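You operate a simulated robot arm through the tools that you are given. There is no shell and no other tool. Be economical: measure what you need, move in short steps, check, and stop when the job is done.

Carry out the task below with a simulated two-armed robot. There is one attempt and no reset: what you move stays moved.

JOB
On the brown mat, fold the grey cloth in half, so that its two short edges meet.

The check looks at the end state, three seconds after you hand in, the way a careful person would. Anything else that was tipped, shoved, dropped, spilled or broken makes it a failure. Flat cloth is picked up by pressing the open fingertips on it (5 to 10 N) and closing them slowly along it; thin cloth reads only 2 to 8 mm in the jaws.

ROBOT AND FRAMES
Two 7-joint arms with two-finger parallel grippers on one trunk, on a base that drives. Base frame: it is fixed to the floor where the robot stands at the start and does not move with it; the origin is under the middle of the robot, x ahead of it, y to its left, z up; the surface under the hand at the start is at about z = 0.8. Readings come in m, degrees, newtons and seconds.
The left shoulder is at the start at [0.07, 0.134, 1.076], the right one opposite. With the tool pointing down near the work surface each hand reaches from about 0.2 to 0.66 m from the robot's upright axis, wherever it stands, measured 20 degrees to its own side. Places, roughly: brown mat [0.5, 0, 0.8]. Payload 1.57 kg a hand.
The TCP of each hand is the grasp point between the finger pads, 0.03 m short of the fingertips. In the tool frame z runs along the fingers and y along their closing line. Largest opening 0.08 m; finger width 0.017, thickness 0.012; the body of the gripper, 0.04 by 0.082 m, starts 0.08 m behind the TCP.
Orientation is that of the tool frame in the base frame, as a unit quaternion [w, x, y, z]. With the fingers straight down and closing along the base's y, the tool's x points along the base's -x, its y along +y and its z along -z.

CONTROLS
- The arms move only by the tool play_rows. It takes "left_moves", "right_moves" or both (then of equal length, played together; a hand with none holds still); each is one flat list of numbers, 7 for each row, row after row: the shift along the tool's x, y, z in m, then the turn, a rotation vector about the tool's x, y, z in degrees, then the finger opening in m, from 0 to 0.08. In form: [dx, dy, dz, ax, ay, az, claw, dx, dy, dz, ax, ay, az, claw, ...]. A call has 1 to 20 rows; each row is the pose to reach, as a shift and turn from the pose commanded when the call began, along the tool's axes at that moment. Each row takes 0.2 s and may step no farther than 0.05 m and 8.6 degrees from the row before; otherwise, or with a gripper value out of range, the whole call is refused. A pose out of reach is approached as far as the arm can. The call stops where the force on the tool passes 40 N (or 10 N more than at its start, if that is more) or the arm is blocked; 0.2 s more then pass. The fingers move at their own pace (about 0.153 m/s each) and stop on an object; they squeeze with about 25 N. The grip force told is the motor's: it shows also when the fingers shut on nothing. Time passes only in rows, and 0.2 s behind the last, so rows that repeat a pose let the fingers close. The reply holds the time, the measured pose of the TCP, the force on the tool along the base axes, the opening and the grip force, in the units named above and with some noise, with the torque about the TCP (base axes, N m) and any sound that the robot's microphone picked up.
- Cameras (640 x 400 px; columns grow to the right, rows downward): "scene" is now at [0.1345, 0.0198, 1.2794]; the picture's right is [-0.01, -1.00, 0.00], its down [-0.72, 0.01, -0.69] and it looks along [0.69, -0.01, -0.72] (base axes); focal length 269 px, centre (320, 200). "left" rides on the left gripper at [0.072, 0.007, -0.122] in its tool frame; the picture's right is [-0.09, 1.00, 0.00], its down [-0.84, -0.08, -0.54] and it looks along [-0.54, -0.05, 0.84] (tool axes); focal length 238 px, centre (320, 200). "right" rides on the right gripper at [0.072, -0.007, -0.122] in its tool frame; the picture's right is [0.09, 1.00, 0.00], its down [-0.84, 0.08, -0.54] and it looks along [-0.54, 0.05, 0.84] (tool axes); focal length 238 px, centre (320, 200). There is no depth. A picture from a camera that has moved, and an enlarged one, comes with that camera's place and axes in the base frame and with its lens. The place of the scene camera against the robot may be out by one fixed shift of up to 0.025 m in any direction.
- grab_frame(camera): a new picture of that camera. No time passes.
- lift_body(by): slides the trunk up (or, below 0, down) by that many m; the arms and the scene camera ride with it, the base frame stays. It gives what a move gives, with no picture.
- drive_base(legs): drives the robot by 1 to 6 legs, each [ahead, left, turn to the left] in m, m and degrees, along the robot's own axes; the way and the turn of a leg run together, so that a leg with both is an arc; at most 1.5 m and 180 degrees a leg. The arms and the cameras ride along, it lands a little off, and it stops where it bumps. It gives what a move gives.
- aim_head(pan, tilt): turns the head with the scene camera to pan (to the left, within 86 degrees either way) and tilt (down, from -29 to 69), counted from straight ahead of the robot. It gives what a move gives.
- zoom(camera, box): a new picture of the part [left, top, right, bottom] of that camera's present view, enlarged. No time passes.
- finish_job(): hands the job in; it is judged then, once.

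Work in short steps. Places have to be worked out from the pictures, the camera data and where the tool is seen: move nearer, look again, correct. Check each grasp and each placing, and mend what went wrong. You have 120 turns and 88 pictures in all, those below and enlarged ones among them. Open the grippers and draw the arms clear of the work before you hand the job in, unless the task says otherwise; then end with one line.

The tools are called after "Call:" as a command line: name --argument value ..., lists and objects as JSON in quotes. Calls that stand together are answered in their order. play_rows: Moves the arms, as the interface text tells. Its arguments: {"type":"object","properties":{"left_moves":{"type":"array","items":{"type":"number"}},"right_moves":{"type":"array","items":{"type":"number"}}},"required":[]} The other tools are called the same way: lift_body (by) slides the trunk up or down; drive_base (legs) drives the base; aim_head (pan, tilt) turns the head that bears the scene camera; grab_frame (camera) takes a picture; zoom (camera, box) takes an enlarged picture of a part of a camera's view; finish_job () hands the job in.

At the start:

```text
time_s: 0.0
left_position: [0.418, 0.2241, 1.0263]
left_tool_rot: [0.0, 0.0, 1.0, 0.0]
left_ft_force: [0.3, 0.0, -0.1]
left_ft_torque: [0.02, -0.01, -0.01]
left_width: 0.0799
left_grip_force: 0.1
right_position: [0.4288, -0.1342, 1.0075]
right_tool_rot: [0.0, 0.0, 1.0, 0.0]
right_ft_force: [-0.1, 0.1, 0.4]
right_ft_torque: [-0.01, 0.02, -0.02]
right_width: 0.0799
right_grip_force: 0.1
trunk travel left (down, up): [-0.65, 0.29]
robot x, y, heading: [0.0007, -0.0013, 0.3]
head pan, tilt: [-0.5, 46.5]
```

scene: 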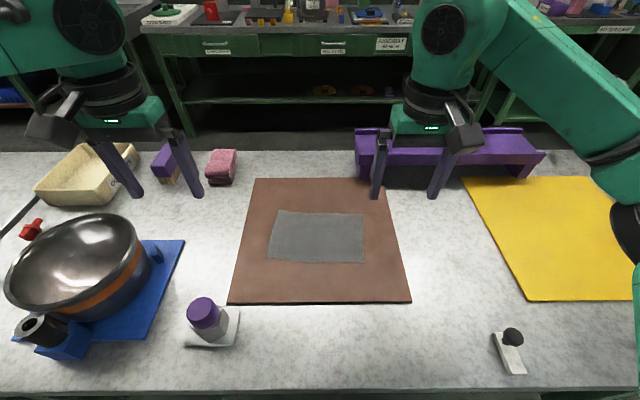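
right: 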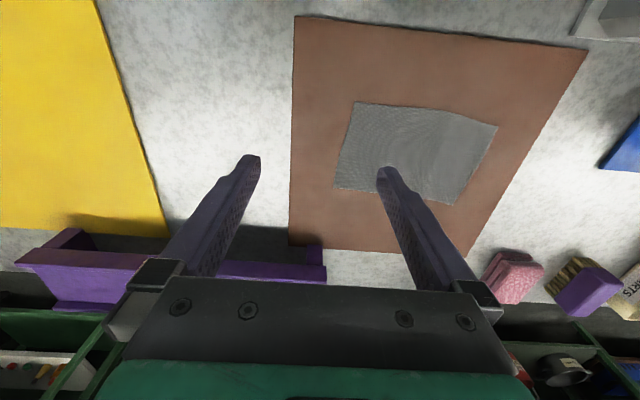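
left: 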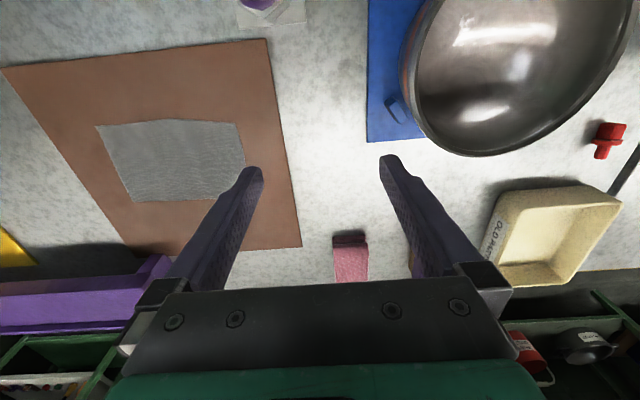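

The three views agree on the cloth corners: near-left (0.427, 0.107), far-left (0.558, 0.104), far-right (0.543, -0.103) and near-right (0.413, -0.095). I'll bring both hands above the left short edge, left hand at the far corner and right hand at the near one. The right hand will be tilted back so the two don't collide.

Call:
play_rows --left_moves '[-0.0203, -0.0265, 0.0127, 0, 0, 0, 0.04, -0.0406, -0.053, 0.0254, 0, 0, 0, 0.04, -0.061, -0.0795, 0.038, 0, 0, 0, 0.04, -0.0813, -0.106, 0.051, 0, 0, 0, 0.04, -0.1017, -0.1325, 0.0635, 0, 0, 0, 0.04, -0.122, -0.154, 0.076, 0, 0, 0, 0.04]' --right_moves '[-0.0019, 0.0332, 0.0096, 0, -4.7, 0, 0.04, -0.0038, 0.0664, 0.0192, 0, -9.4, 0, 0.04, -0.0057, 0.0996, 0.0288, 0, -14.1, 0, 0.04, -0.0076, 0.1328, 0.0384, 0, -18.8, 0, 0.04, -0.0095, 0.166, 0.048, 0, -23.5, 0, 0.04, -0.0114, 0.204, 0.0575, 0, -28.2, 0, 0.04]'

Call:
grab_frame --camera "scene"

Call:
grab_frame --camera "right"

Call:
grab_frame --camera "left"

```text
time_s: 1.4
left_position: [0.4975, 0.1139, 0.9531]
left_tool_rot: [0.0, -0.001, 1.0, -0.001]
left_ft_force: [0.0, 1.1, 0.1]
left_ft_torque: [-0.02, 0.02, -0.01]
left_width: 0.04
left_grip_force: 0.1
left hand out of reach, approached as far as the arm can: row 5, 6
right_position: [0.4397, 0.0701, 0.9503]
right_tool_rot: [0.245, 0.001, 0.97, -0.001]
right_ft_force: [0.1, -0.7, -0.2]
right_ft_torque: [-0.03, 0.0, 0.02]
right_width: 0.04
right_grip_force: 0.1
trunk travel left (down, up): [-0.65, 0.29]
robot x, y, heading: [-0.0005, -0.0003, -0.1]
head pan, tilt: [-0.5, 46.5]
```

```text
84 pictures are left
camera scene: at [0.1344, 0.0218, 1.2794], right [-0.01, -1.0, 0.0], down [-0.72, 0.01, -0.69], along [0.69, -0.01, -0.72], focal length 269 px, centre (320, 200)
```

scene: 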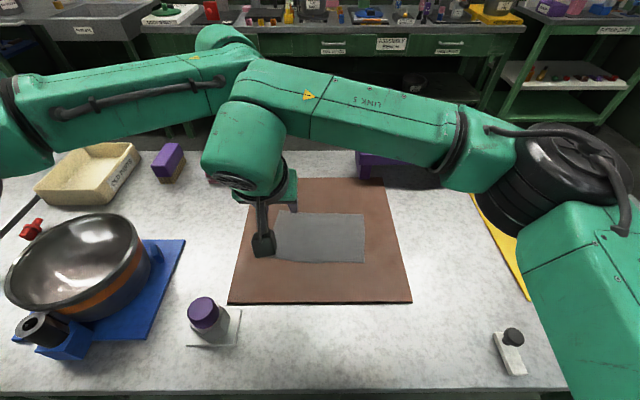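

```text
83 pictures are left
camera right: at [0.319, 0.0634, 1.0229], right [-0.08, 1.0, -0.04], down [0.48, 0.08, 0.87], along [0.87, 0.05, -0.48], focal length 238 px, centre (320, 200)
```

right: 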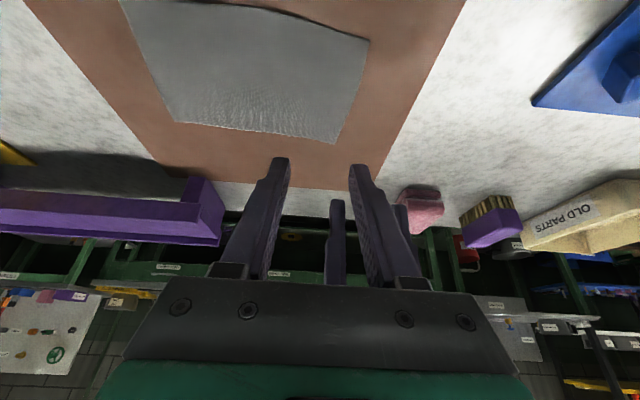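

```text
82 pictures are left
camera left: at [0.4274, 0.1219, 1.0741], right [0.09, 1.0, 0.0], down [0.84, -0.08, 0.54], along [0.54, -0.05, -0.84], focal length 238 px, centre (320, 200)
```

left: 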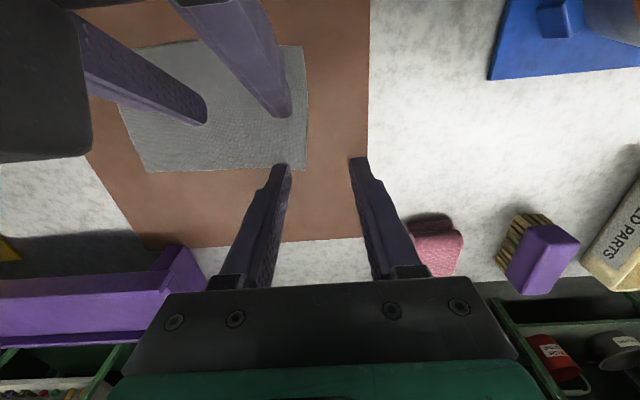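

The left hand can't reach the far corner from here; it stopped at x≈0.50. I'll shift the base 0.10 m to the right so the far corner lies more on the left hand's own side.

Call:
drive_base --legs '[[0, -0.1, 0]]'

```text
time_s: 2.5
left_position: [0.4984, 0.0137, 0.9533]
left_tool_rot: [0.0, 0.0, 1.0, -0.001]
left_ft_force: [-0.2, 0.3, -0.7]
left_ft_torque: [0.0, 0.02, 0.02]
left_width: 0.0396
left_grip_force: 0.0
right_position: [0.44, -0.0321, 0.9489]
right_tool_rot: [0.243, -0.001, 0.97, 0.0]
right_ft_force: [1.1, 0.2, -0.2]
right_ft_torque: [-0.01, 0.0, -0.02]
right_width: 0.0402
right_grip_force: 0.1
trunk travel left (down, up): [-0.65, 0.29]
robot x, y, heading: [-0.0031, -0.1016, -0.1]
head pan, tilt: [-0.5, 46.5]
```

Now I'll move both hands left, back over the left edge.

Call:
play_rows --left_moves '[0, 0.03, 0, 0, 0, 0, 0.04, 0, 0.065, 0, 0, 0, 0, 0.04, 0, 0.1, 0, 0, 0, 0, 0.04, 0, 0.1, 0, 0, 0, 0, 0.04]' --right_moves '[0, 0.03, 0, 0, 0, 0, 0.04, 0, 0.065, 0, 0, 0, 0, 0.04, 0, 0.1, 0, 0, 0, 0, 0.04, 0, 0.1, 0, 0, 0, 0, 0.04]'

```text
time_s: 3.5
left_position: [0.4994, 0.1136, 0.9555]
left_tool_rot: [0.0, -0.002, 1.0, -0.001]
left_ft_force: [-0.5, 0.1, 0.5]
left_ft_torque: [0.03, -0.02, 0.0]
left_width: 0.0399
left_grip_force: 0.1
right_position: [0.4406, 0.0681, 0.9492]
right_tool_rot: [0.243, 0.0, 0.97, 0.001]
right_ft_force: [-0.1, -0.4, -0.3]
right_ft_torque: [0.02, -0.03, 0.01]
right_width: 0.04
right_grip_force: 0.0
trunk travel left (down, up): [-0.65, 0.29]
robot x, y, heading: [0.0013, -0.0992, -0.1]
head pan, tilt: [-0.5, 46.5]
```

The right hand is in place over the near corner. Next the left hand goes 0.04 m farther in x and 0.043 m back in y.

Call:
play_rows --left_moves '[-0.02, 0, 0, 0, 0, 0, 0.04, -0.04, 0, 0, 0, 0, 0, 0.04, -0.04, -0.022, 0, 0, 0, 0, 0.04, -0.04, -0.043, 0, 0, 0, 0, 0.04]'

Call:
grab_frame --camera "scene"

Call:
grab_frame --camera "left"

```text
time_s: 4.5
left_position: [0.5428, 0.0742, 0.9537]
left_tool_rot: [0.002, -0.005, 1.0, -0.003]
left_ft_force: [0.3, -0.1, -0.1]
left_ft_torque: [0.02, 0.01, -0.02]
left_width: 0.04
left_grip_force: 0.1
right_position: [0.4398, 0.0679, 0.9467]
right_tool_rot: [0.243, -0.001, 0.97, -0.001]
right_ft_force: [-0.1, 0.0, -0.3]
right_ft_torque: [0.02, 0.02, -0.02]
right_width: 0.04
right_grip_force: 0.1
trunk travel left (down, up): [-0.65, 0.29]
robot x, y, heading: [0.0002, -0.0963, 0.1]
head pan, tilt: [-0.5, 46.5]
```

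```text
81 pictures are left
camera scene: at [0.1351, -0.0803, 1.2793], right [-0.01, -1.0, 0.0], down [-0.73, 0.01, -0.69], along [0.69, -0.01, -0.73], focal length 269 px, centre (320, 200)
```

scene: 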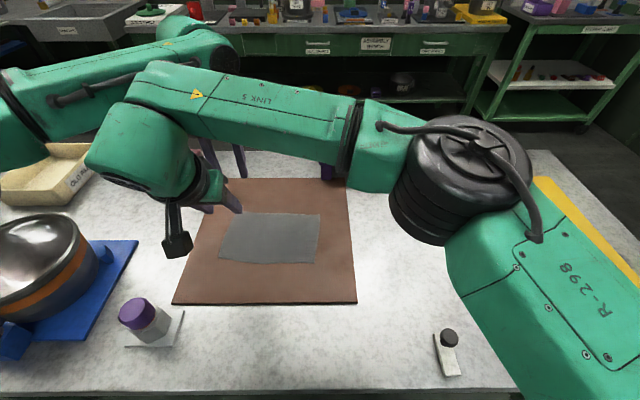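

```text
80 pictures are left
camera left: at [0.4699, 0.0803, 1.0749], right [0.08, 1.0, 0.0], down [0.83, -0.07, 0.55], along [0.54, -0.05, -0.84], focal length 238 px, centre (320, 200)
```

left: 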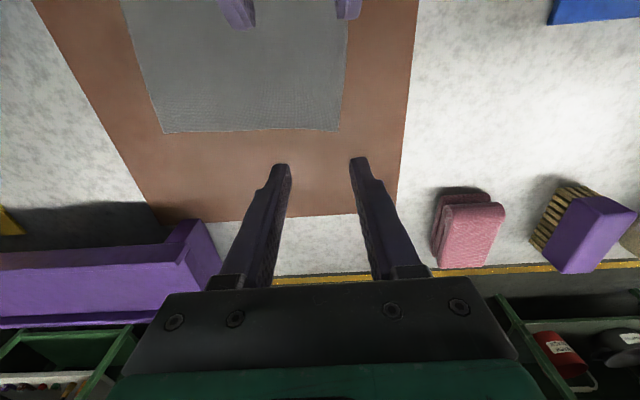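

From the left camera the left edge runs from about (0.554, 0.096) to (0.427, 0.107). I'll lower both hands to about 1 cm above the cloth, with both fingers of each hand inside the edge.

Call:
play_rows --left_moves '[0.002, -0.004, 0.027, 0, 0, 0, 0.04, 0.004, -0.008, 0.055, 0, 0, 0, 0.04, 0.006, -0.011, 0.082, 0, 0, 0, 0.04, 0.008, -0.014, 0.107, 0, 0, 0, 0.04, 0.008, -0.014, 0.107, 0, 0, 0, 0.04]' --right_moves '[0.0142, 0.001, 0.0214, 0, 0, 0, 0.04, 0.0284, 0.002, 0.0427, 0, 0, 0, 0.04, 0.0426, 0.002, 0.0641, 0, 0, 0, 0.04, 0.055, 0.002, 0.083, 0, 0, 0, 0.04, 0.055, 0.002, 0.083, 0, 0, 0, 0.04]'

Call:
grab_frame --camera "right"

Call:
grab_frame --camera "left"

Call:
grab_frame --camera "scene"

```text
time_s: 5.8
left_position: [0.5218, 0.067, 0.8535]
left_tool_rot: [0.005, -0.006, 1.0, -0.002]
left_ft_force: [0.1, -0.6, 0.1]
left_ft_torque: [0.0, 0.0, 0.0]
left_width: 0.04
left_grip_force: 0.1
left hand out of reach, approached as far as the arm can: row 3, 4, 5
right_position: [0.424, 0.0731, 0.8504]
right_tool_rot: [0.242, -0.008, 0.97, 0.001]
right_ft_force: [0.0, -0.4, -0.4]
right_ft_torque: [0.01, -0.02, 0.03]
right_width: 0.0401
right_grip_force: 0.1
trunk travel left (down, up): [-0.65, 0.29]
robot x, y, heading: [0.0004, -0.1015, 0.2]
head pan, tilt: [-0.5, 46.5]
```

```text
79 pictures are left
camera right: at [0.3043, 0.0638, 0.9243], right [-0.1, 0.99, -0.05], down [0.48, 0.09, 0.87], along [0.87, 0.06, -0.49], focal length 238 px, centre (320, 200)
```

right: 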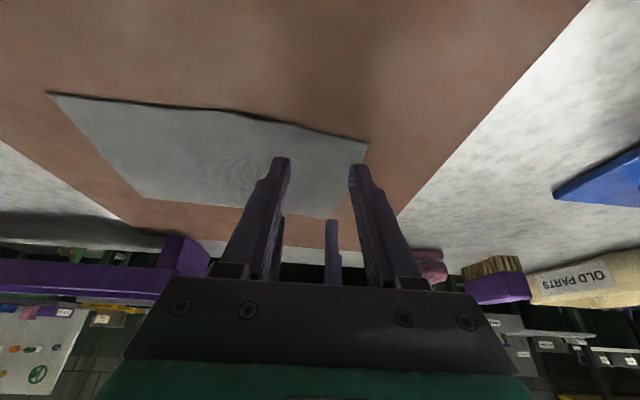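

```text
78 pictures are left
camera left: at [0.4505, 0.0736, 0.9742], right [0.08, 1.0, 0.0], down [0.83, -0.06, 0.55], along [0.55, -0.05, -0.83], focal length 238 px, centre (320, 200)
```

left: 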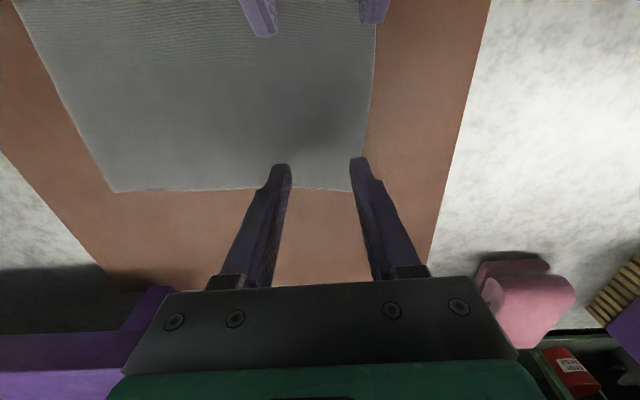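

```text
77 pictures are left
camera scene: at [0.1343, -0.0802, 1.2794], right [-0.01, -1.0, 0.0], down [-0.72, 0.01, -0.69], along [0.69, -0.01, -0.72], focal length 269 px, centre (320, 200)
```

scene: 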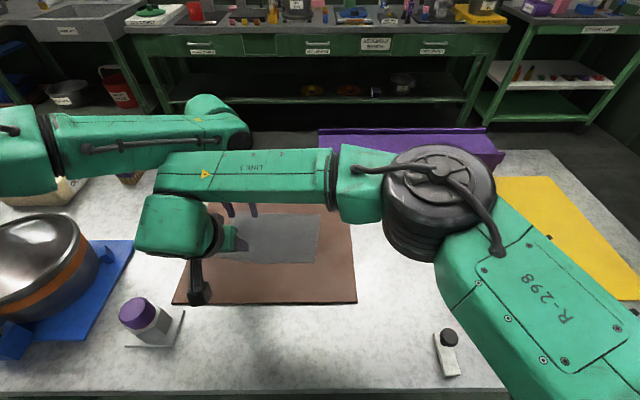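

The left hand runs out of reach low down at this spot. I'll raise both hands and shift the base another 0.07 m right, then retry.

Call:
play_rows --left_moves '[0, 0, -0.04, 0, 0, 0, 0.04, 0, 0, -0.07, 0, 0, 0, 0.04]' --right_moves '[-0.0188, 0, -0.0353, 0, 0, 0, 0.04, -0.033, 0, -0.062, 0, 0, 0, 0.04]'

Call:
drive_base --legs '[[0, -0.07, 0]]'

Call:
play_rows --left_moves '[0, 0.025, 0, 0, 0, 0, 0.04, 0, 0.05, 0, 0, 0, 0, 0.04, -0.01, 0.07, 0, 0, 0, 0, 0.04, -0.02, 0.07, 0, 0, 0, 0, 0.04]' --right_moves '[0, 0.025, 0, 0, 0, 0, 0.04, 0, 0.05, 0, 0, 0, 0, 0.04, 0, 0.07, 0, 0, 0, 0, 0.04, 0, 0.07, 0, 0, 0, 0, 0.04]'

```text
time_s: 6.3
left_position: [0.5217, 0.0641, 0.929]
left_tool_rot: [0.009, -0.005, 1.0, -0.006]
left_ft_force: [0.5, -0.1, -0.7]
left_ft_torque: [0.02, -0.05, 0.02]
left_width: 0.04
left_grip_force: 0.1
right_position: [0.4226, 0.0708, 0.9118]
right_tool_rot: [0.239, -0.013, 0.971, -0.006]
right_ft_force: [0.0, -0.8, 0.2]
right_ft_torque: [0.01, -0.02, -0.01]
right_width: 0.04
right_grip_force: 0.0
trunk travel left (down, up): [-0.65, 0.29]
robot x, y, heading: [-0.0018, -0.0988, 0.0]
head pan, tilt: [-0.5, 46.5]
```

```text
time_s: 7.4
left_position: [0.5238, -0.0022, 0.926]
left_tool_rot: [0.008, -0.006, 1.0, -0.004]
left_ft_force: [-0.4, -0.1, -0.5]
left_ft_torque: [0.02, 0.01, 0.01]
left_width: 0.0402
left_grip_force: 0.0
right_position: [0.423, 0.0004, 0.9105]
right_tool_rot: [0.24, -0.013, 0.971, -0.005]
right_ft_force: [0.6, -0.8, 0.3]
right_ft_torque: [0.0, 0.0, 0.01]
right_width: 0.0402
right_grip_force: 0.1
trunk travel left (down, up): [-0.65, 0.29]
robot x, y, heading: [0.0012, -0.1689, 0.1]
head pan, tilt: [-0.5, 46.5]
```

```text
time_s: 8.4
left_position: [0.5426, 0.0686, 0.9258]
left_tool_rot: [0.007, -0.005, 1.0, -0.004]
left_ft_force: [-0.1, 0.0, 0.2]
left_ft_torque: [0.01, 0.0, -0.02]
left_width: 0.0399
left_grip_force: 0.0
right_position: [0.4214, 0.0377, 0.9096]
right_tool_rot: [0.239, -0.013, 0.971, -0.005]
right_ft_force: [-0.5, -0.2, 0.5]
right_ft_torque: [-0.02, 0.04, 0.0]
right_width: 0.04
right_grip_force: 0.1
right hand out of reach, approached as far as the arm can: row 2, 3, 4
trunk travel left (down, up): [-0.65, 0.29]
robot x, y, heading: [0.0017, -0.1695, 0.1]
head pan, tilt: [-0.5, 46.5]
```

The right hand now hits its own reach limit, so I'll come back part of the way. Tilting both hands further back brings both wrists closer to the robot while the tips stay over the edge.

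Call:
drive_base --legs '[[0, 0.045, 0]]'

Call:
play_rows --right_moves '[0, -0.005, 0, 0, -6, 0, 0.04, 0, -0.01, 0, 0, -12, 0, 0.04, 0, -0.01, 0, 0, -12, 0, 0.04]'

Call:
play_rows --left_moves '[0, -0.017, 0, 0, -5, 0, 0.04, 0, -0.034, 0, 0, -10, 0, 0.04, 0, -0.051, 0, 0, -14, 0, 0.04, 0, -0.051, 0, 0, -14, 0, 0.04]'

Call:
grab_frame --camera "scene"

```text
time_s: 9.3
left_position: [0.5403, 0.1105, 0.9285]
left_tool_rot: [0.009, -0.006, 1.0, -0.002]
left_ft_force: [-0.3, 0.6, 0.1]
left_ft_torque: [0.02, 0.01, 0.0]
left_width: 0.04
left_grip_force: 0.0
right_position: [0.4232, 0.0798, 0.91]
right_tool_rot: [0.24, -0.012, 0.971, -0.005]
right_ft_force: [0.2, -0.3, -0.3]
right_ft_torque: [0.01, -0.01, -0.01]
right_width: 0.0399
right_grip_force: 0.0
trunk travel left (down, up): [-0.65, 0.29]
robot x, y, heading: [0.0008, -0.1237, -0.1]
head pan, tilt: [-0.5, 46.5]
```

```text
time_s: 10.1
left_position: [0.5412, 0.1123, 0.9274]
left_tool_rot: [0.009, -0.006, 1.0, -0.004]
left_ft_force: [-0.6, -0.1, 0.7]
left_ft_torque: [0.02, -0.02, -0.02]
left_width: 0.0399
left_grip_force: 0.1
right_position: [0.423, 0.0725, 0.9109]
right_tool_rot: [0.34, -0.011, 0.94, -0.005]
right_ft_force: [-0.3, 0.2, 0.1]
right_ft_torque: [0.0, 0.0, 0.03]
right_width: 0.0401
right_grip_force: 0.1
trunk travel left (down, up): [-0.65, 0.29]
robot x, y, heading: [0.0005, -0.1237, -0.3]
head pan, tilt: [-0.5, 46.5]
```

```text
time_s: 11.1
left_position: [0.5431, 0.061, 0.9289]
left_tool_rot: [0.131, -0.006, 0.991, -0.003]
left_ft_force: [0.3, -1.1, 0.1]
left_ft_torque: [0.0, -0.01, -0.01]
left_width: 0.0397
left_grip_force: 0.1
right_position: [0.4218, 0.0729, 0.9105]
right_tool_rot: [0.34, -0.013, 0.94, -0.004]
right_ft_force: [0.7, 0.3, -0.1]
right_ft_torque: [0.0, 0.01, 0.02]
right_width: 0.0403
right_grip_force: 0.0
trunk travel left (down, up): [-0.65, 0.29]
robot x, y, heading: [-0.0009, -0.1216, 0.2]
head pan, tilt: [-0.5, 46.5]
```

```text
76 pictures are left
camera scene: at [0.1347, -0.1052, 1.2794], right [-0.01, -1.0, 0.0], down [-0.73, 0.01, -0.69], along [0.69, -0.01, -0.73], focal length 269 px, centre (320, 200)
```

scene: 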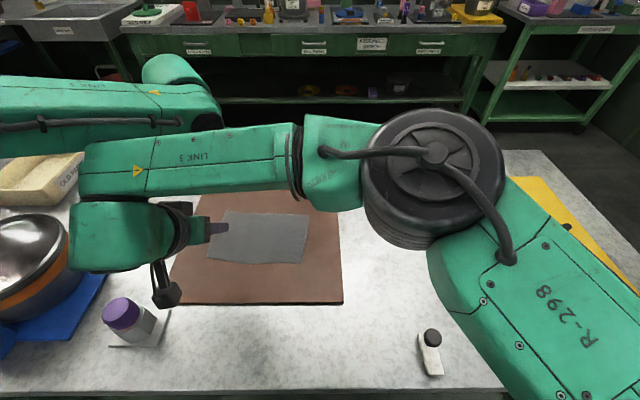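

Both hands reach their corners now, with the right tilted 40° and the left 15°. I'll lower them to just above the cloth.

Call:
play_rows --left_moves '[0.0121, 0, 0.0257, 0, 0, 0, 0.04, 0.0242, 0, 0.0515, 0, 0, 0, 0.04, 0.0363, 0, 0.0772, 0, 0, 0, 0.04, 0.0363, 0, 0.0772, 0, 0, 0, 0.04]' --right_moves '[0.0141, -0.002, 0.0169, 0, 0, 0, 0.04, 0.0282, -0.004, 0.0337, 0, 0, 0, 0.04, 0.0422, -0.005, 0.0506, 0, 0, 0, 0.04, 0.0422, -0.005, 0.0506, 0, 0, 0, 0.04]'

Call:
grab_frame --camera "right"

Call:
grab_frame --camera "left"

Call:
grab_frame --camera "scene"

```text
time_s: 12.1
left_position: [0.5284, 0.0622, 0.8442]
left_tool_rot: [0.131, -0.007, 0.991, -0.003]
left_ft_force: [1.0, 0.3, 0.2]
left_ft_torque: [-0.01, 0.0, 0.0]
left_width: 0.0396
left_grip_force: 0.1
right_position: [0.4216, 0.0687, 0.8445]
right_tool_rot: [0.34, -0.014, 0.94, -0.003]
right_ft_force: [0.4, 0.1, -0.1]
right_ft_torque: [-0.01, -0.02, 0.0]
right_width: 0.0401
right_grip_force: 0.0
trunk travel left (down, up): [-0.65, 0.29]
robot x, y, heading: [-0.0011, -0.1241, -0.2]
head pan, tilt: [-0.5, 46.5]
```

```text
75 pictures are left
camera right: at [0.2877, 0.0591, 0.8929], right [-0.09, 0.99, -0.08], down [0.29, 0.1, 0.95], along [0.95, 0.07, -0.3], focal length 238 px, centre (320, 200)
```

right: 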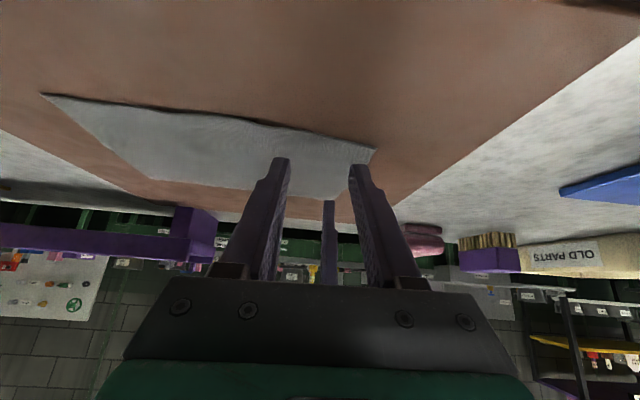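

```text
74 pictures are left
camera left: at [0.4287, 0.0674, 0.9418], right [0.08, 1.0, 0.02], down [0.67, -0.06, 0.74], along [0.74, -0.05, -0.67], focal length 238 px, centre (320, 200)
```

left: 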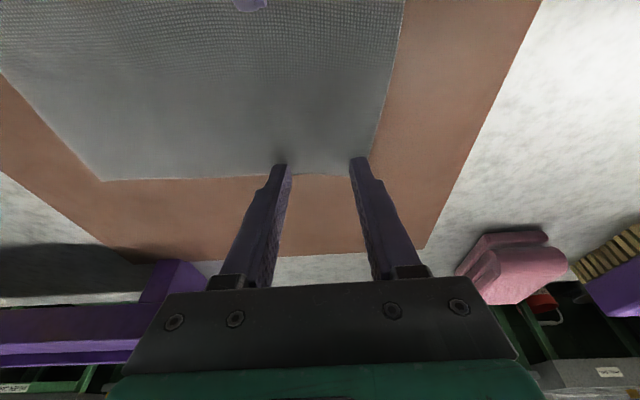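

```text
73 pictures are left
camera scene: at [0.1341, -0.1056, 1.2795], right [-0.01, -1.0, 0.0], down [-0.72, 0.01, -0.69], along [0.69, -0.01, -0.72], focal length 269 px, centre (320, 200)
```

scene: 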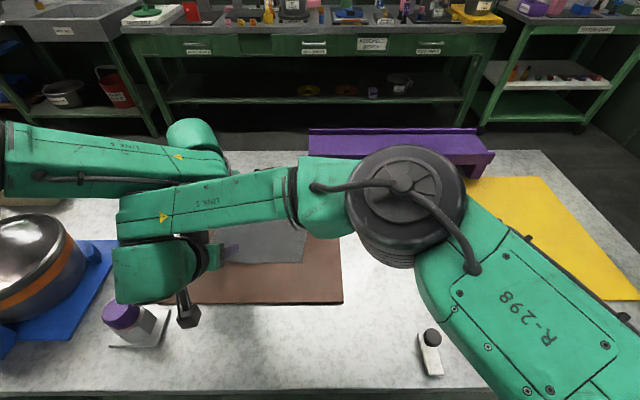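

The tips are hovering about 1 cm above the cloth with both fingers inside the edges, and the right wrist clears the bottle. I'll ease down until they touch, with the left hand 8 mm in from the far edge.

Call:
play_rows --left_moves '[0.0077, 0, -0.002, 0, 0, 0, 0.04, 0.0093, 0, 0.0038, 0, 0, 0, 0.04, 0.0103, 0, 0.0077, 0, 0, 0, 0.04, 0.0103, 0, 0.0077, 0, 0, 0, 0.04]' --right_moves '[0, 0, 0, 0, 0, 0, 0.04, 0.0051, 0, 0.0061, 0, 0, 0, 0.04, 0.0077, 0, 0.0092, 0, 0, 0, 0.04, 0.0077, 0, 0.0092, 0, 0, 0, 0.04]'

```text
time_s: 13.1
left_position: [0.521, 0.0609, 0.8397]
left_tool_rot: [0.137, -0.008, 0.991, -0.002]
left_ft_force: [6.7, -2.2, 10.1]
left_ft_torque: [0.14, -0.2, -0.1]
left_width: 0.0376
left_grip_force: 0.1
right_position: [0.4157, 0.0703, 0.8364]
right_tool_rot: [0.342, -0.018, 0.939, -0.001]
right_ft_force: [0.1, 6.1, 33.7]
right_ft_torque: [0.87, -0.45, 0.08]
right_width: 0.0413
right_grip_force: 0.5
trunk travel left (down, up): [-0.65, 0.29]
robot x, y, heading: [-0.0004, -0.126, 0.1]
head pan, tilt: [-0.5, 46.5]
```

Contact on both hands: 10 N on the left, about 34 N on the right, so the surface is around z≈0.806. I'll ease the right hand up 3 mm, level its fingers slightly, and read again.

Call:
play_rows --left_moves '[0, 0, 0, 0, 0, 0, 0.04, 0, 0, 0, 0, 0, 0, 0.04]' --right_moves '[-0.0019, 0, -0.0023, -1, 0, 0, 0.04, -0.0019, 0, -0.0023, -1, 0, 0, 0.04]'

Call:
grab_frame --camera "left"

Call:
grab_frame --camera "right"

```text
time_s: 13.7
left_position: [0.5197, 0.0598, 0.8403]
left_tool_rot: [0.137, -0.008, 0.99, -0.003]
left_ft_force: [2.6, -2.6, 13.0]
left_ft_torque: [0.26, -0.1, -0.08]
left_width: 0.0383
left_grip_force: 0.0
right_position: [0.4157, 0.0691, 0.8362]
right_tool_rot: [0.342, -0.021, 0.94, 0.005]
right_ft_force: [4.4, 11.2, 30.0]
right_ft_torque: [0.68, -0.5, 0.05]
right_width: 0.0407
right_grip_force: 0.3
trunk travel left (down, up): [-0.65, 0.29]
robot x, y, heading: [0.0038, -0.1248, -0.3]
head pan, tilt: [-0.5, 46.5]
```

```text
72 pictures are left
camera left: at [0.4188, 0.0664, 0.9364], right [0.08, 1.0, 0.01], down [0.66, -0.06, 0.75], along [0.75, -0.05, -0.66], focal length 238 px, centre (320, 200)
```

left: 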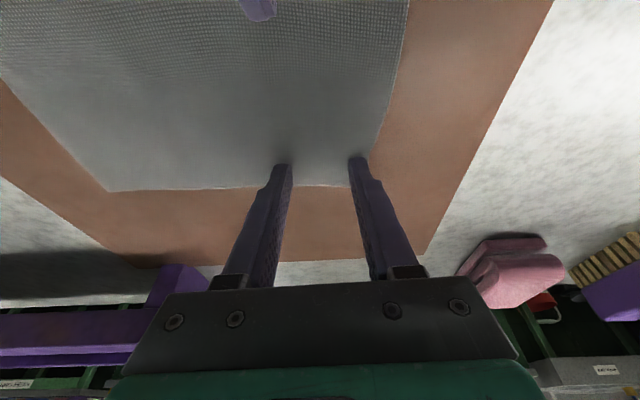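

```text
71 pictures are left
camera right: at [0.2824, 0.0567, 0.8839], right [-0.12, 0.99, -0.06], down [0.29, 0.1, 0.95], along [0.95, 0.09, -0.3], focal length 238 px, centre (320, 200)
```

right: 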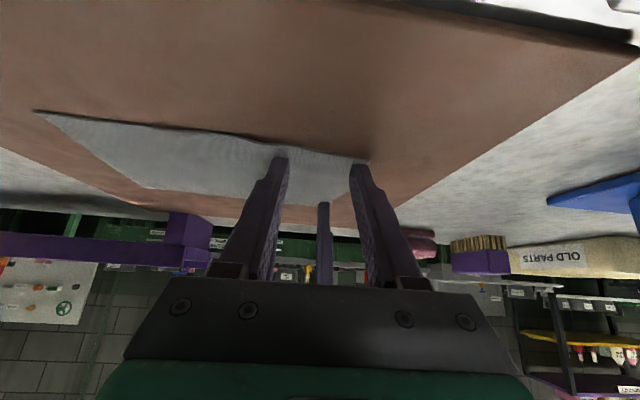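

The right hand is still pressing about 30 N, so I'll raise it another 2.5 mm. The left reads 13 N; I'll raise it 0.5 mm.

Call:
play_rows --left_moves '[-0.0001, 0, -0.0005, 0, 0, 0, 0.04, -0.0001, 0, -0.0005, 0, 0, 0, 0.04]' --right_moves '[-0.0016, 0, -0.0019, 0, 0, 0, 0.04, -0.0016, 0, -0.0019, 0, 0, 0, 0.04]'

```text
time_s: 14.3
left_position: [0.5202, 0.0587, 0.8388]
left_tool_rot: [0.136, -0.007, 0.991, -0.004]
left_ft_force: [-2.8, -0.5, 7.1]
left_ft_torque: [0.16, 0.08, 0.08]
left_width: 0.0391
left_grip_force: 0.0
right_position: [0.4144, 0.0675, 0.8364]
right_tool_rot: [0.34, -0.022, 0.94, 0.002]
right_ft_force: [2.5, 2.3, 15.5]
right_ft_torque: [0.41, -0.26, -0.03]
right_width: 0.0409
right_grip_force: 0.3
trunk travel left (down, up): [-0.65, 0.29]
robot x, y, heading: [-0.0001, -0.1246, -0.2]
head pan, tilt: [-0.5, 46.5]
```

The left is at 7 N and the right at 15 N. I'll raise the right 1 mm more and close both hands slowly.

Call:
play_rows --left_moves '[0, 0, 0, 0, 0, 0, 0.038, 0, 0, 0, 0, 0, 0, 0.034, 0, 0, 0, 0, 0, 0, 0.03, 0, 0, 0, 0, 0, 0, 0.026, 0, 0, 0, 0, 0, 0, 0.022, 0, 0, 0, 0, 0, 0, 0.018, 0, 0, 0, 0, 0, 0, 0.014, 0, 0, 0, 0, 0, 0, 0.01, 0, 0, 0, 0, 0, 0, 0.006, 0, 0, 0, 0, 0, 0, 0.002, 0, 0, 0, 0, 0, 0, 0, 0, 0, 0, 0, 0, 0, 0]' --right_moves '[-0.0007, 0, -0.0008, 0, 0, 0, 0.038, -0.0007, 0, -0.0008, 0, 0, 0, 0.034, -0.0007, 0, -0.0008, 0, 0, 0, 0.03, -0.0007, 0, -0.0008, 0, 0, 0, 0.026, -0.0007, 0, -0.0008, 0, 0, 0, 0.022, -0.0007, 0, -0.0008, 0, 0, 0, 0.018, -0.0007, 0, -0.0008, 0, 0, 0, 0.014, -0.0007, 0, -0.0008, 0, 0, 0, 0.01, -0.0007, 0, -0.0008, 0, 0, 0, 0.006, -0.0007, 0, -0.0008, 0, 0, 0, 0.002, -0.0007, 0, -0.0008, 0, 0, 0, 0, -0.0007, 0, -0.0008, 0, 0, 0, 0]'

Call:
grab_frame --camera "left"

Call:
grab_frame --camera "right"

```text
time_s: 16.9
left_position: [0.523, 0.0638, 0.8397]
left_tool_rot: [0.137, -0.009, 0.991, -0.003]
left_ft_force: [-1.3, 3.2, 13.4]
left_ft_torque: [0.19, 0.08, 0.03]
left_width: 0.0023
left_grip_force: 23.8
right_position: [0.4168, 0.0686, 0.838]
right_tool_rot: [0.338, -0.023, 0.941, 0.004]
right_ft_force: [0.5, 1.2, 0.3]
right_ft_torque: [0.0, 0.03, -0.02]
right_width: 0.0023
right_grip_force: 24.3
trunk travel left (down, up): [-0.65, 0.29]
robot x, y, heading: [-0.0022, -0.1257, 0.1]
head pan, tilt: [-0.5, 46.5]
```

```text
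70 pictures are left
camera left: at [0.421, 0.068, 0.9362], right [0.07, 1.0, 0.02], down [0.66, -0.06, 0.75], along [0.75, -0.04, -0.66], focal length 238 px, centre (320, 200)
```

left: 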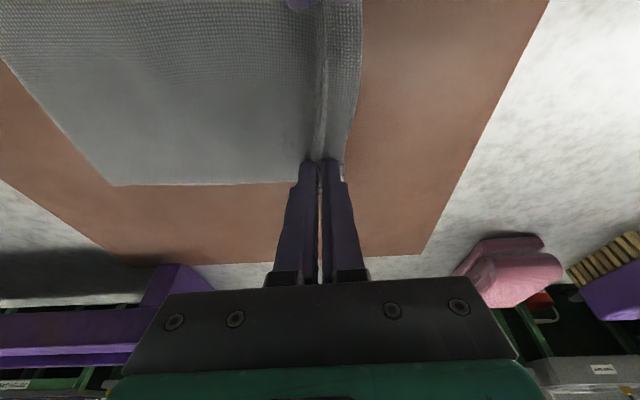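

```text
69 pictures are left
camera right: at [0.2831, 0.0558, 0.8862], right [-0.12, 0.99, -0.07], down [0.29, 0.1, 0.95], along [0.95, 0.09, -0.3], focal length 238 px, centre (320, 200)
```

right: 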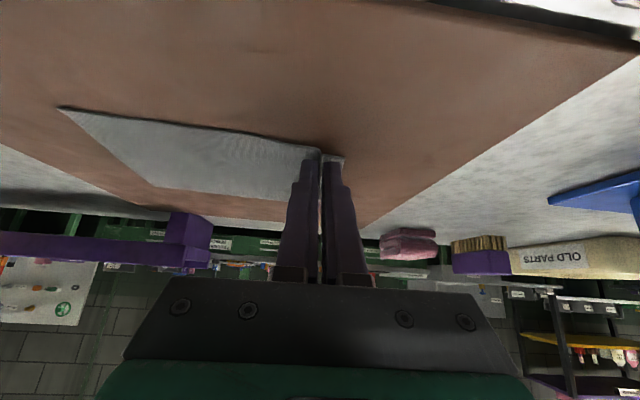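

Both hands pinched a ridge along the short edge, reading 2.3 mm each. I'll lift 3 cm to check that both hold.

Call:
play_rows --left_moves '[-0.0026, 0, -0.0097, 0, 0, 0, 0, -0.0053, 0, -0.0193, 0, 0, 0, 0, -0.008, 0, -0.029, 0, 0, 0, 0]' --right_moves '[-0.0064, 0, -0.0077, 0, 0, 0, 0, -0.0128, 0, -0.0154, 0, 0, 0, 0, -0.0192, 0, -0.023, 0, 0, 0, 0]'

Call:
grab_frame --camera "left"

Call:
grab_frame --camera "scene"

Call:
grab_frame --camera "right"

```text
time_s: 17.7
left_position: [0.5247, 0.0617, 0.8695]
left_tool_rot: [0.136, -0.009, 0.991, -0.003]
left_ft_force: [-1.8, -0.2, 0.0]
left_ft_torque: [0.0, 0.06, -0.05]
left_width: 0.0024
left_grip_force: 24.0
right_position: [0.4167, 0.0665, 0.8629]
right_tool_rot: [0.337, -0.024, 0.941, 0.0]
right_ft_force: [1.5, -0.4, 1.0]
right_ft_torque: [-0.05, -0.05, 0.0]
right_width: 0.0022
right_grip_force: 23.6
trunk travel left (down, up): [-0.65, 0.29]
robot x, y, heading: [0.0014, -0.125, 0.2]
head pan, tilt: [-0.5, 46.5]
```

```text
68 pictures are left
camera left: at [0.4242, 0.0683, 0.9656], right [0.07, 1.0, 0.02], down [0.66, -0.06, 0.75], along [0.75, -0.04, -0.66], focal length 238 px, centre (320, 200)
```

left: 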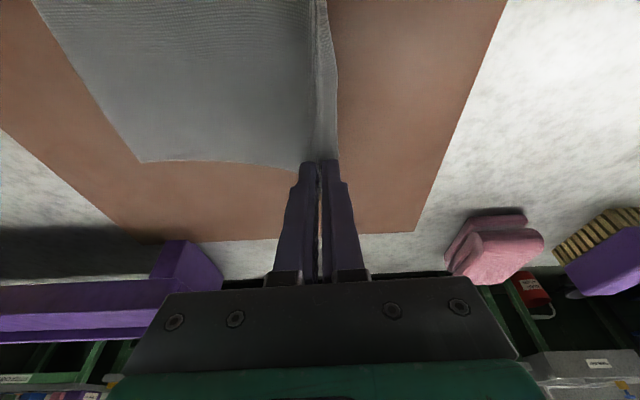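

```text
67 pictures are left
camera scene: at [0.1346, -0.1056, 1.2793], right [-0.01, -1.0, 0.0], down [-0.72, 0.01, -0.69], along [0.69, -0.01, -0.73], focal length 269 px, centre (320, 200)
```

scene: 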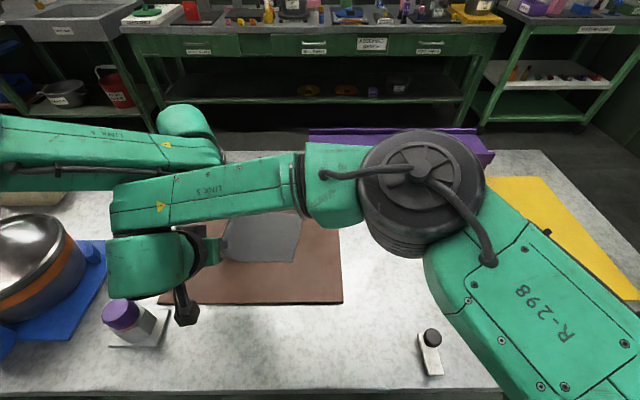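

```text
66 pictures are left
camera right: at [0.2845, 0.0538, 0.9126], right [-0.12, 0.99, -0.08], down [0.3, 0.11, 0.95], along [0.95, 0.09, -0.31], focal length 238 px, centre (320, 200)
```

right: 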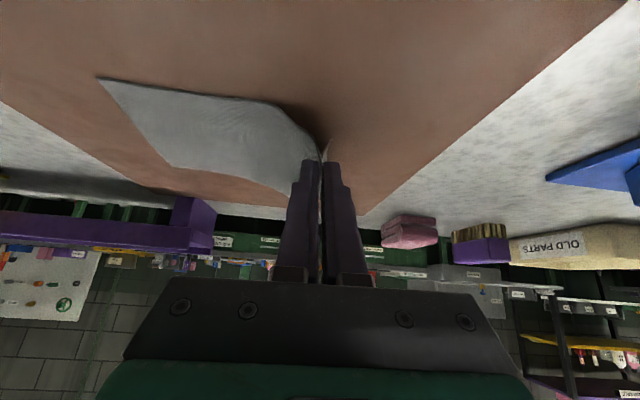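

Both corners came up together. The left arm's reach shrinks to the right, so I'll carry the edge mainly by driving the base sideways and use the arms for height. First I'll raise it 2 cm more and drive 5 cm right.

Call:
play_rows --left_moves '[-0.0026, -0.006, -0.0097, 0, 0, 0, 0, -0.0053, -0.012, -0.0193, 0, 0, 0, 0]' --right_moves '[-0.0078, -0.006, -0.0094, 0, 0, 0, 0, -0.0157, -0.012, -0.0188, 0, 0, 0, 0]'

Call:
drive_base --legs '[[0, -0.05, 0]]'

Call:
grab_frame --camera "left"

Call:
grab_frame --camera "right"

```text
time_s: 18.3
left_position: [0.5264, 0.0473, 0.8921]
left_tool_rot: [0.139, -0.012, 0.99, -0.003]
left_ft_force: [-6.8, 0.2, -1.2]
left_ft_torque: [0.0, 0.19, 0.0]
left_width: 0.0022
left_grip_force: 23.7
right_position: [0.4159, 0.0541, 0.8831]
right_tool_rot: [0.335, -0.029, 0.942, -0.002]
right_ft_force: [5.4, -0.8, 0.5]
right_ft_torque: [0.02, -0.16, -0.01]
right_width: 0.0023
right_grip_force: 24.1
trunk travel left (down, up): [-0.65, 0.29]
robot x, y, heading: [0.0041, -0.1206, 0.1]
head pan, tilt: [-0.5, 46.5]
```

```text
time_s: 19.2
left_position: [0.5256, 0.0024, 0.8917]
left_tool_rot: [0.14, -0.012, 0.99, -0.005]
left_ft_force: [-7.7, 0.5, -0.8]
left_ft_torque: [0.01, 0.22, -0.04]
left_width: 0.0024
left_grip_force: 23.7
right_position: [0.4163, 0.0061, 0.8839]
right_tool_rot: [0.336, -0.029, 0.942, -0.003]
right_ft_force: [6.6, -0.6, 0.1]
right_ft_torque: [-0.01, -0.15, -0.01]
right_width: 0.0023
right_grip_force: 24.0
trunk travel left (down, up): [-0.65, 0.29]
robot x, y, heading: [0.0006, -0.1732, 0.2]
head pan, tilt: [-0.5, 46.5]
```

```text
65 pictures are left
camera left: at [0.4249, 0.0079, 0.9882], right [0.07, 1.0, 0.01], down [0.66, -0.05, 0.75], along [0.75, -0.04, -0.66], focal length 238 px, centre (320, 200)
```

left: 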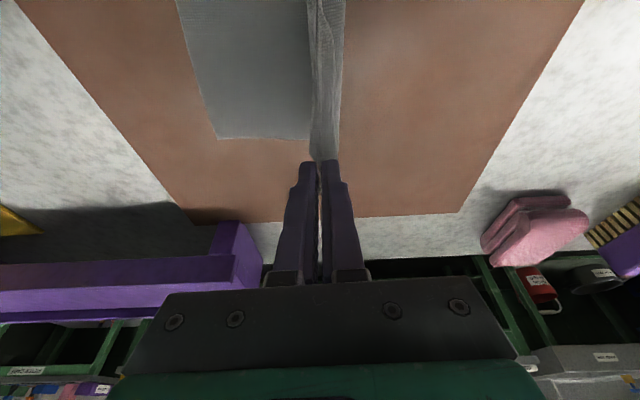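

```text
64 pictures are left
camera right: at [0.2835, -0.0066, 0.9337], right [-0.12, 0.99, -0.08], down [0.3, 0.12, 0.95], along [0.95, 0.09, -0.31], focal length 238 px, centre (320, 200)
```

right: 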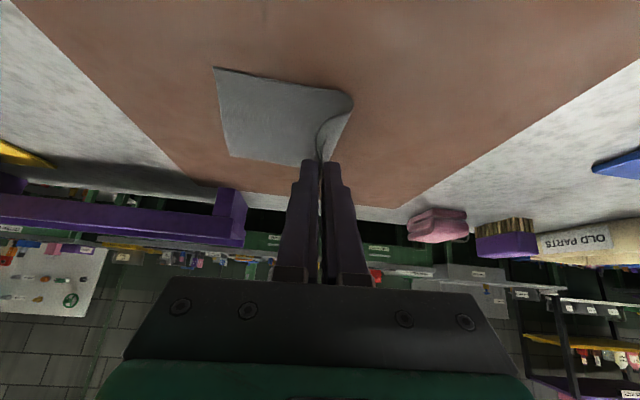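

The fold is going well. The right edge now runs from (0.416, -0.072) to (0.541, -0.087), and the hands are pulling the cloth slightly taut along x. I'll drive 5 cm more to the right.

Call:
drive_base --legs '[[0, -0.05, 0]]'

Call:
play_rows --left_moves '[0.004, -0.003, 0.0, 0, 0, 0, 0, 0.008, -0.006, 0.006, 0, 0, 0, 0, 0.0115, -0.008, 0.0135, 0, 0, 0, 0]' --right_moves '[0.003, 0, 0.001, 0, 0, 0, 0, 0.009, 0, 0.006, 0, 0, 0, 0, 0.0126, 0, 0.0096, 0, 0, 0, 0]'

Call:
grab_frame --camera "left"

Call:
grab_frame --camera "right"

```text
time_s: 20.1
left_position: [0.5262, -0.0477, 0.8911]
left_tool_rot: [0.14, -0.012, 0.99, -0.004]
left_ft_force: [-8.8, 0.7, -0.5]
left_ft_torque: [-0.01, 0.23, -0.03]
left_width: 0.0021
left_grip_force: 23.8
right_position: [0.4152, -0.0428, 0.884]
right_tool_rot: [0.336, -0.03, 0.941, -0.004]
right_ft_force: [8.4, 0.5, 0.5]
right_ft_torque: [0.01, -0.24, -0.03]
right_width: 0.0023
right_grip_force: 24.0
trunk travel left (down, up): [-0.65, 0.29]
robot x, y, heading: [0.0022, -0.2253, 0.1]
head pan, tilt: [-0.5, 46.5]
```

```text
time_s: 20.9
left_position: [0.5203, -0.0547, 0.8777]
left_tool_rot: [0.141, -0.012, 0.99, -0.003]
left_ft_force: [-5.9, 1.9, -0.3]
left_ft_torque: [-0.01, 0.16, -0.02]
left_width: 0.0023
left_grip_force: 23.7
right_position: [0.4108, -0.0451, 0.8672]
right_tool_rot: [0.336, -0.03, 0.941, -0.003]
right_ft_force: [6.0, -0.7, 1.0]
right_ft_torque: [-0.04, -0.14, -0.05]
right_width: 0.0025
right_grip_force: 24.0
trunk travel left (down, up): [-0.65, 0.29]
robot x, y, heading: [-0.001, -0.2211, -0.2]
head pan, tilt: [-0.5, 46.5]
```

```text
63 pictures are left
camera left: at [0.419, -0.0494, 0.9732], right [0.06, 1.0, 0.01], down [0.65, -0.05, 0.75], along [0.75, -0.04, -0.66], focal length 238 px, centre (320, 200)
```

left: 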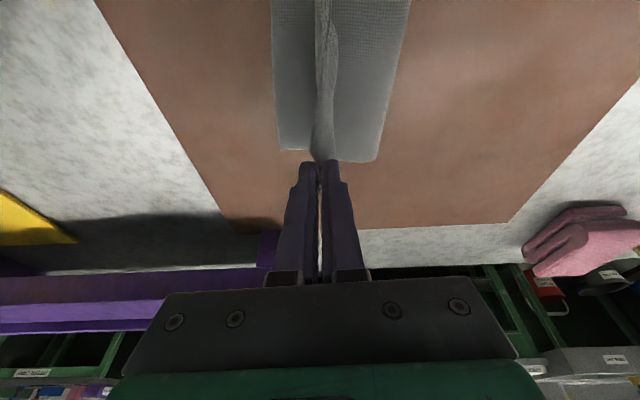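

```text
62 pictures are left
camera right: at [0.279, -0.0587, 0.9168], right [-0.12, 0.99, -0.09], down [0.3, 0.12, 0.95], along [0.95, 0.09, -0.31], focal length 238 px, centre (320, 200)
```

right: 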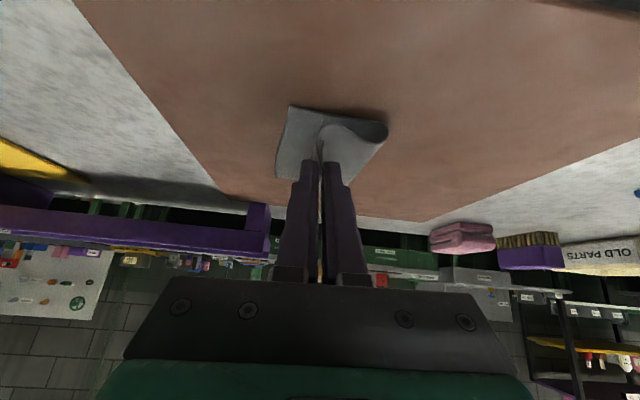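

Alignment looks right: the held edge lies about 3 cm inside the lower edge, which allows for the flap and ridge. I'll lower to just above the layers.

Call:
play_rows --left_moves '[0.0032, 0, 0.0112, 0, 0, 0, 0, 0.0064, 0, 0.0225, 0, 0, 0, 0, 0.0096, 0, 0.0337, 0, 0, 0, 0, 0.0096, 0, 0.0337, 0, 0, 0, 0]' --right_moves '[0.0057, 0, 0.007, 0, 0, 0, 0, 0.0114, 0, 0.0139, 0, 0, 0, 0, 0.0171, 0, 0.0209, 0, 0, 0, 0, 0.0171, 0, 0.0209, 0, 0, 0, 0]'

Call:
grab_frame --camera "left"

Call:
grab_frame --camera "right"

```text
time_s: 21.9
left_position: [0.5196, -0.0592, 0.8408]
left_tool_rot: [0.14, -0.011, 0.99, -0.004]
left_ft_force: [-9.8, 1.0, 5.0]
left_ft_torque: [0.01, 0.28, -0.01]
left_width: 0.0023
left_grip_force: 23.3
right_position: [0.4101, -0.045, 0.8406]
right_tool_rot: [0.336, -0.032, 0.941, -0.003]
right_ft_force: [10.4, -1.7, 1.1]
right_ft_torque: [-0.05, -0.27, -0.11]
right_width: 0.0024
right_grip_force: 23.8
trunk travel left (down, up): [-0.65, 0.29]
robot x, y, heading: [0.0024, -0.2243, -0.1]
head pan, tilt: [-0.5, 46.5]
```

```text
61 pictures are left
camera left: at [0.4176, -0.0521, 0.9378], right [0.07, 1.0, 0.01], down [0.65, -0.06, 0.75], along [0.75, -0.04, -0.66], focal length 238 px, centre (320, 200)
```

left: 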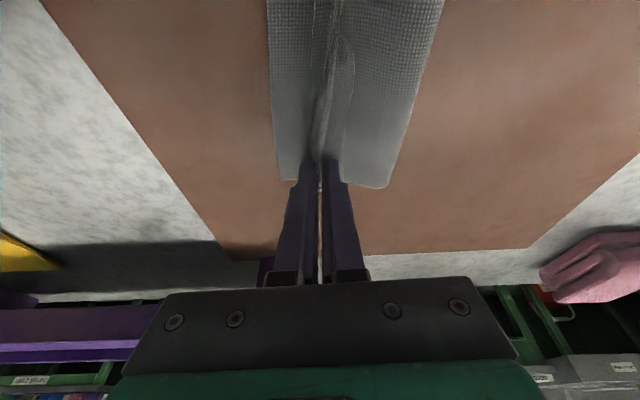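

```text
60 pictures are left
camera right: at [0.277, -0.0589, 0.8909], right [-0.13, 0.99, -0.09], down [0.3, 0.12, 0.95], along [0.95, 0.1, -0.31], focal length 238 px, centre (320, 200)
```

right: 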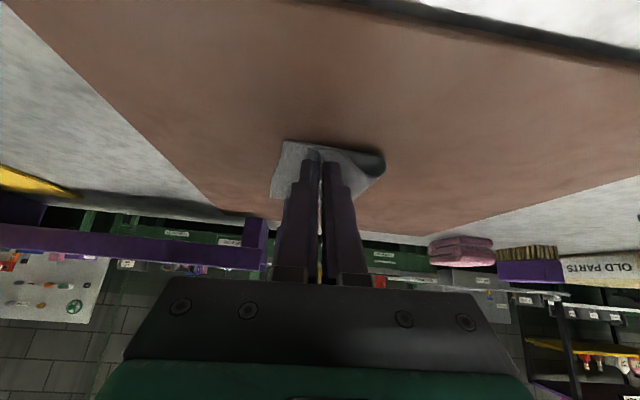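

The hands are pulling about 10 N along x, so I'll bring them a few mm together, then open slowly.

Call:
play_rows --left_moves '[0.0029, 0, -0.0008, 0, 0, 0, 0, 0.0029, 0, -0.0008, 0, 0, 0, 0, 0.0029, 0, -0.0008, 0, 0, 0, 0.004, 0.0029, 0, -0.0008, 0, 0, 0, 0.008, 0.0029, 0, -0.0008, 0, 0, 0, 0.012, 0.0029, 0, -0.0008, 0, 0, 0, 0.016, 0.0029, 0, -0.0008, 0, 0, 0, 0.02, 0.0029, 0, -0.0008, 0, 0, 0, 0.02]' --right_moves '[-0.0023, 0, -0.0019, 0, 0, 0, 0, -0.0023, 0, 0.0019, 0, 0, 0, 0, -0.0023, 0, 0.0019, 0, 0, 0, 0.004, -0.0023, 0, 0.0019, 0, 0, 0, 0.008, -0.0023, 0, 0.0019, 0, 0, 0, 0.012, -0.0023, 0, 0.0019, 0, 0, 0, 0.016, -0.0023, 0, 0.0019, 0, 0, 0, 0.02, -0.0023, 0, 0.0019, 0, 0, 0, 0.02]'

Call:
grab_frame --camera "left"

Call:
grab_frame --camera "right"

```text
time_s: 23.7
left_position: [0.518, -0.0541, 0.8409]
left_tool_rot: [0.14, -0.014, 0.99, -0.004]
left_ft_force: [0.2, -0.5, 1.5]
left_ft_torque: [0.03, 0.06, 0.02]
left_width: 0.0193
left_grip_force: 0.1
right_position: [0.4085, -0.0423, 0.8403]
right_tool_rot: [0.335, -0.039, 0.942, -0.002]
right_ft_force: [0.1, 0.4, 0.1]
right_ft_torque: [0.01, 0.04, -0.01]
right_width: 0.02
right_grip_force: 0.0
trunk travel left (down, up): [-0.65, 0.29]
robot x, y, heading: [0.0007, -0.2248, 0.2]
head pan, tilt: [-0.5, 46.5]
```

```text
59 pictures are left
camera left: at [0.4162, -0.0499, 0.9372], right [0.06, 1.0, 0.02], down [0.65, -0.05, 0.75], along [0.75, -0.04, -0.66], focal length 238 px, centre (320, 200)
```

left: 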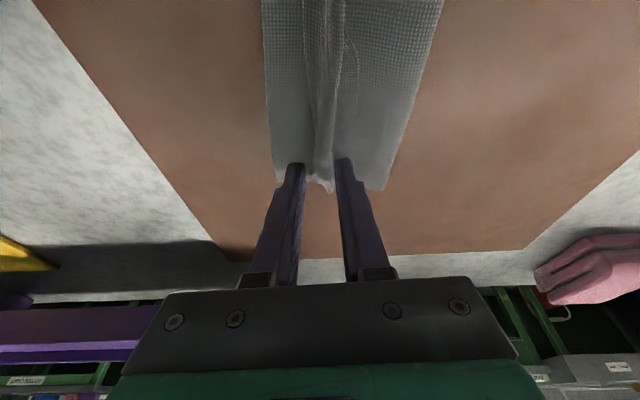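

```text
58 pictures are left
camera right: at [0.2759, -0.0578, 0.8901], right [-0.14, 0.99, -0.09], down [0.3, 0.13, 0.95], along [0.94, 0.11, -0.31], focal length 238 px, centre (320, 200)
```

right: 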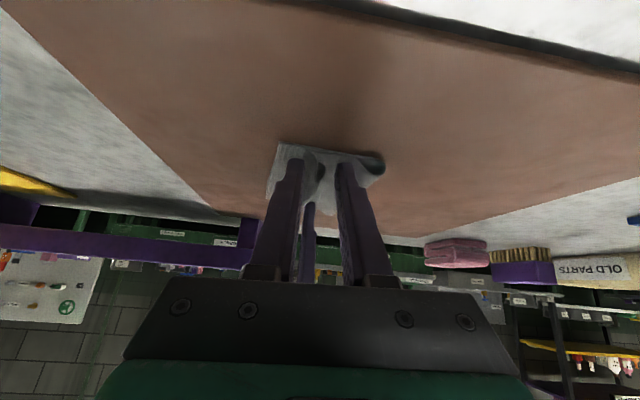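

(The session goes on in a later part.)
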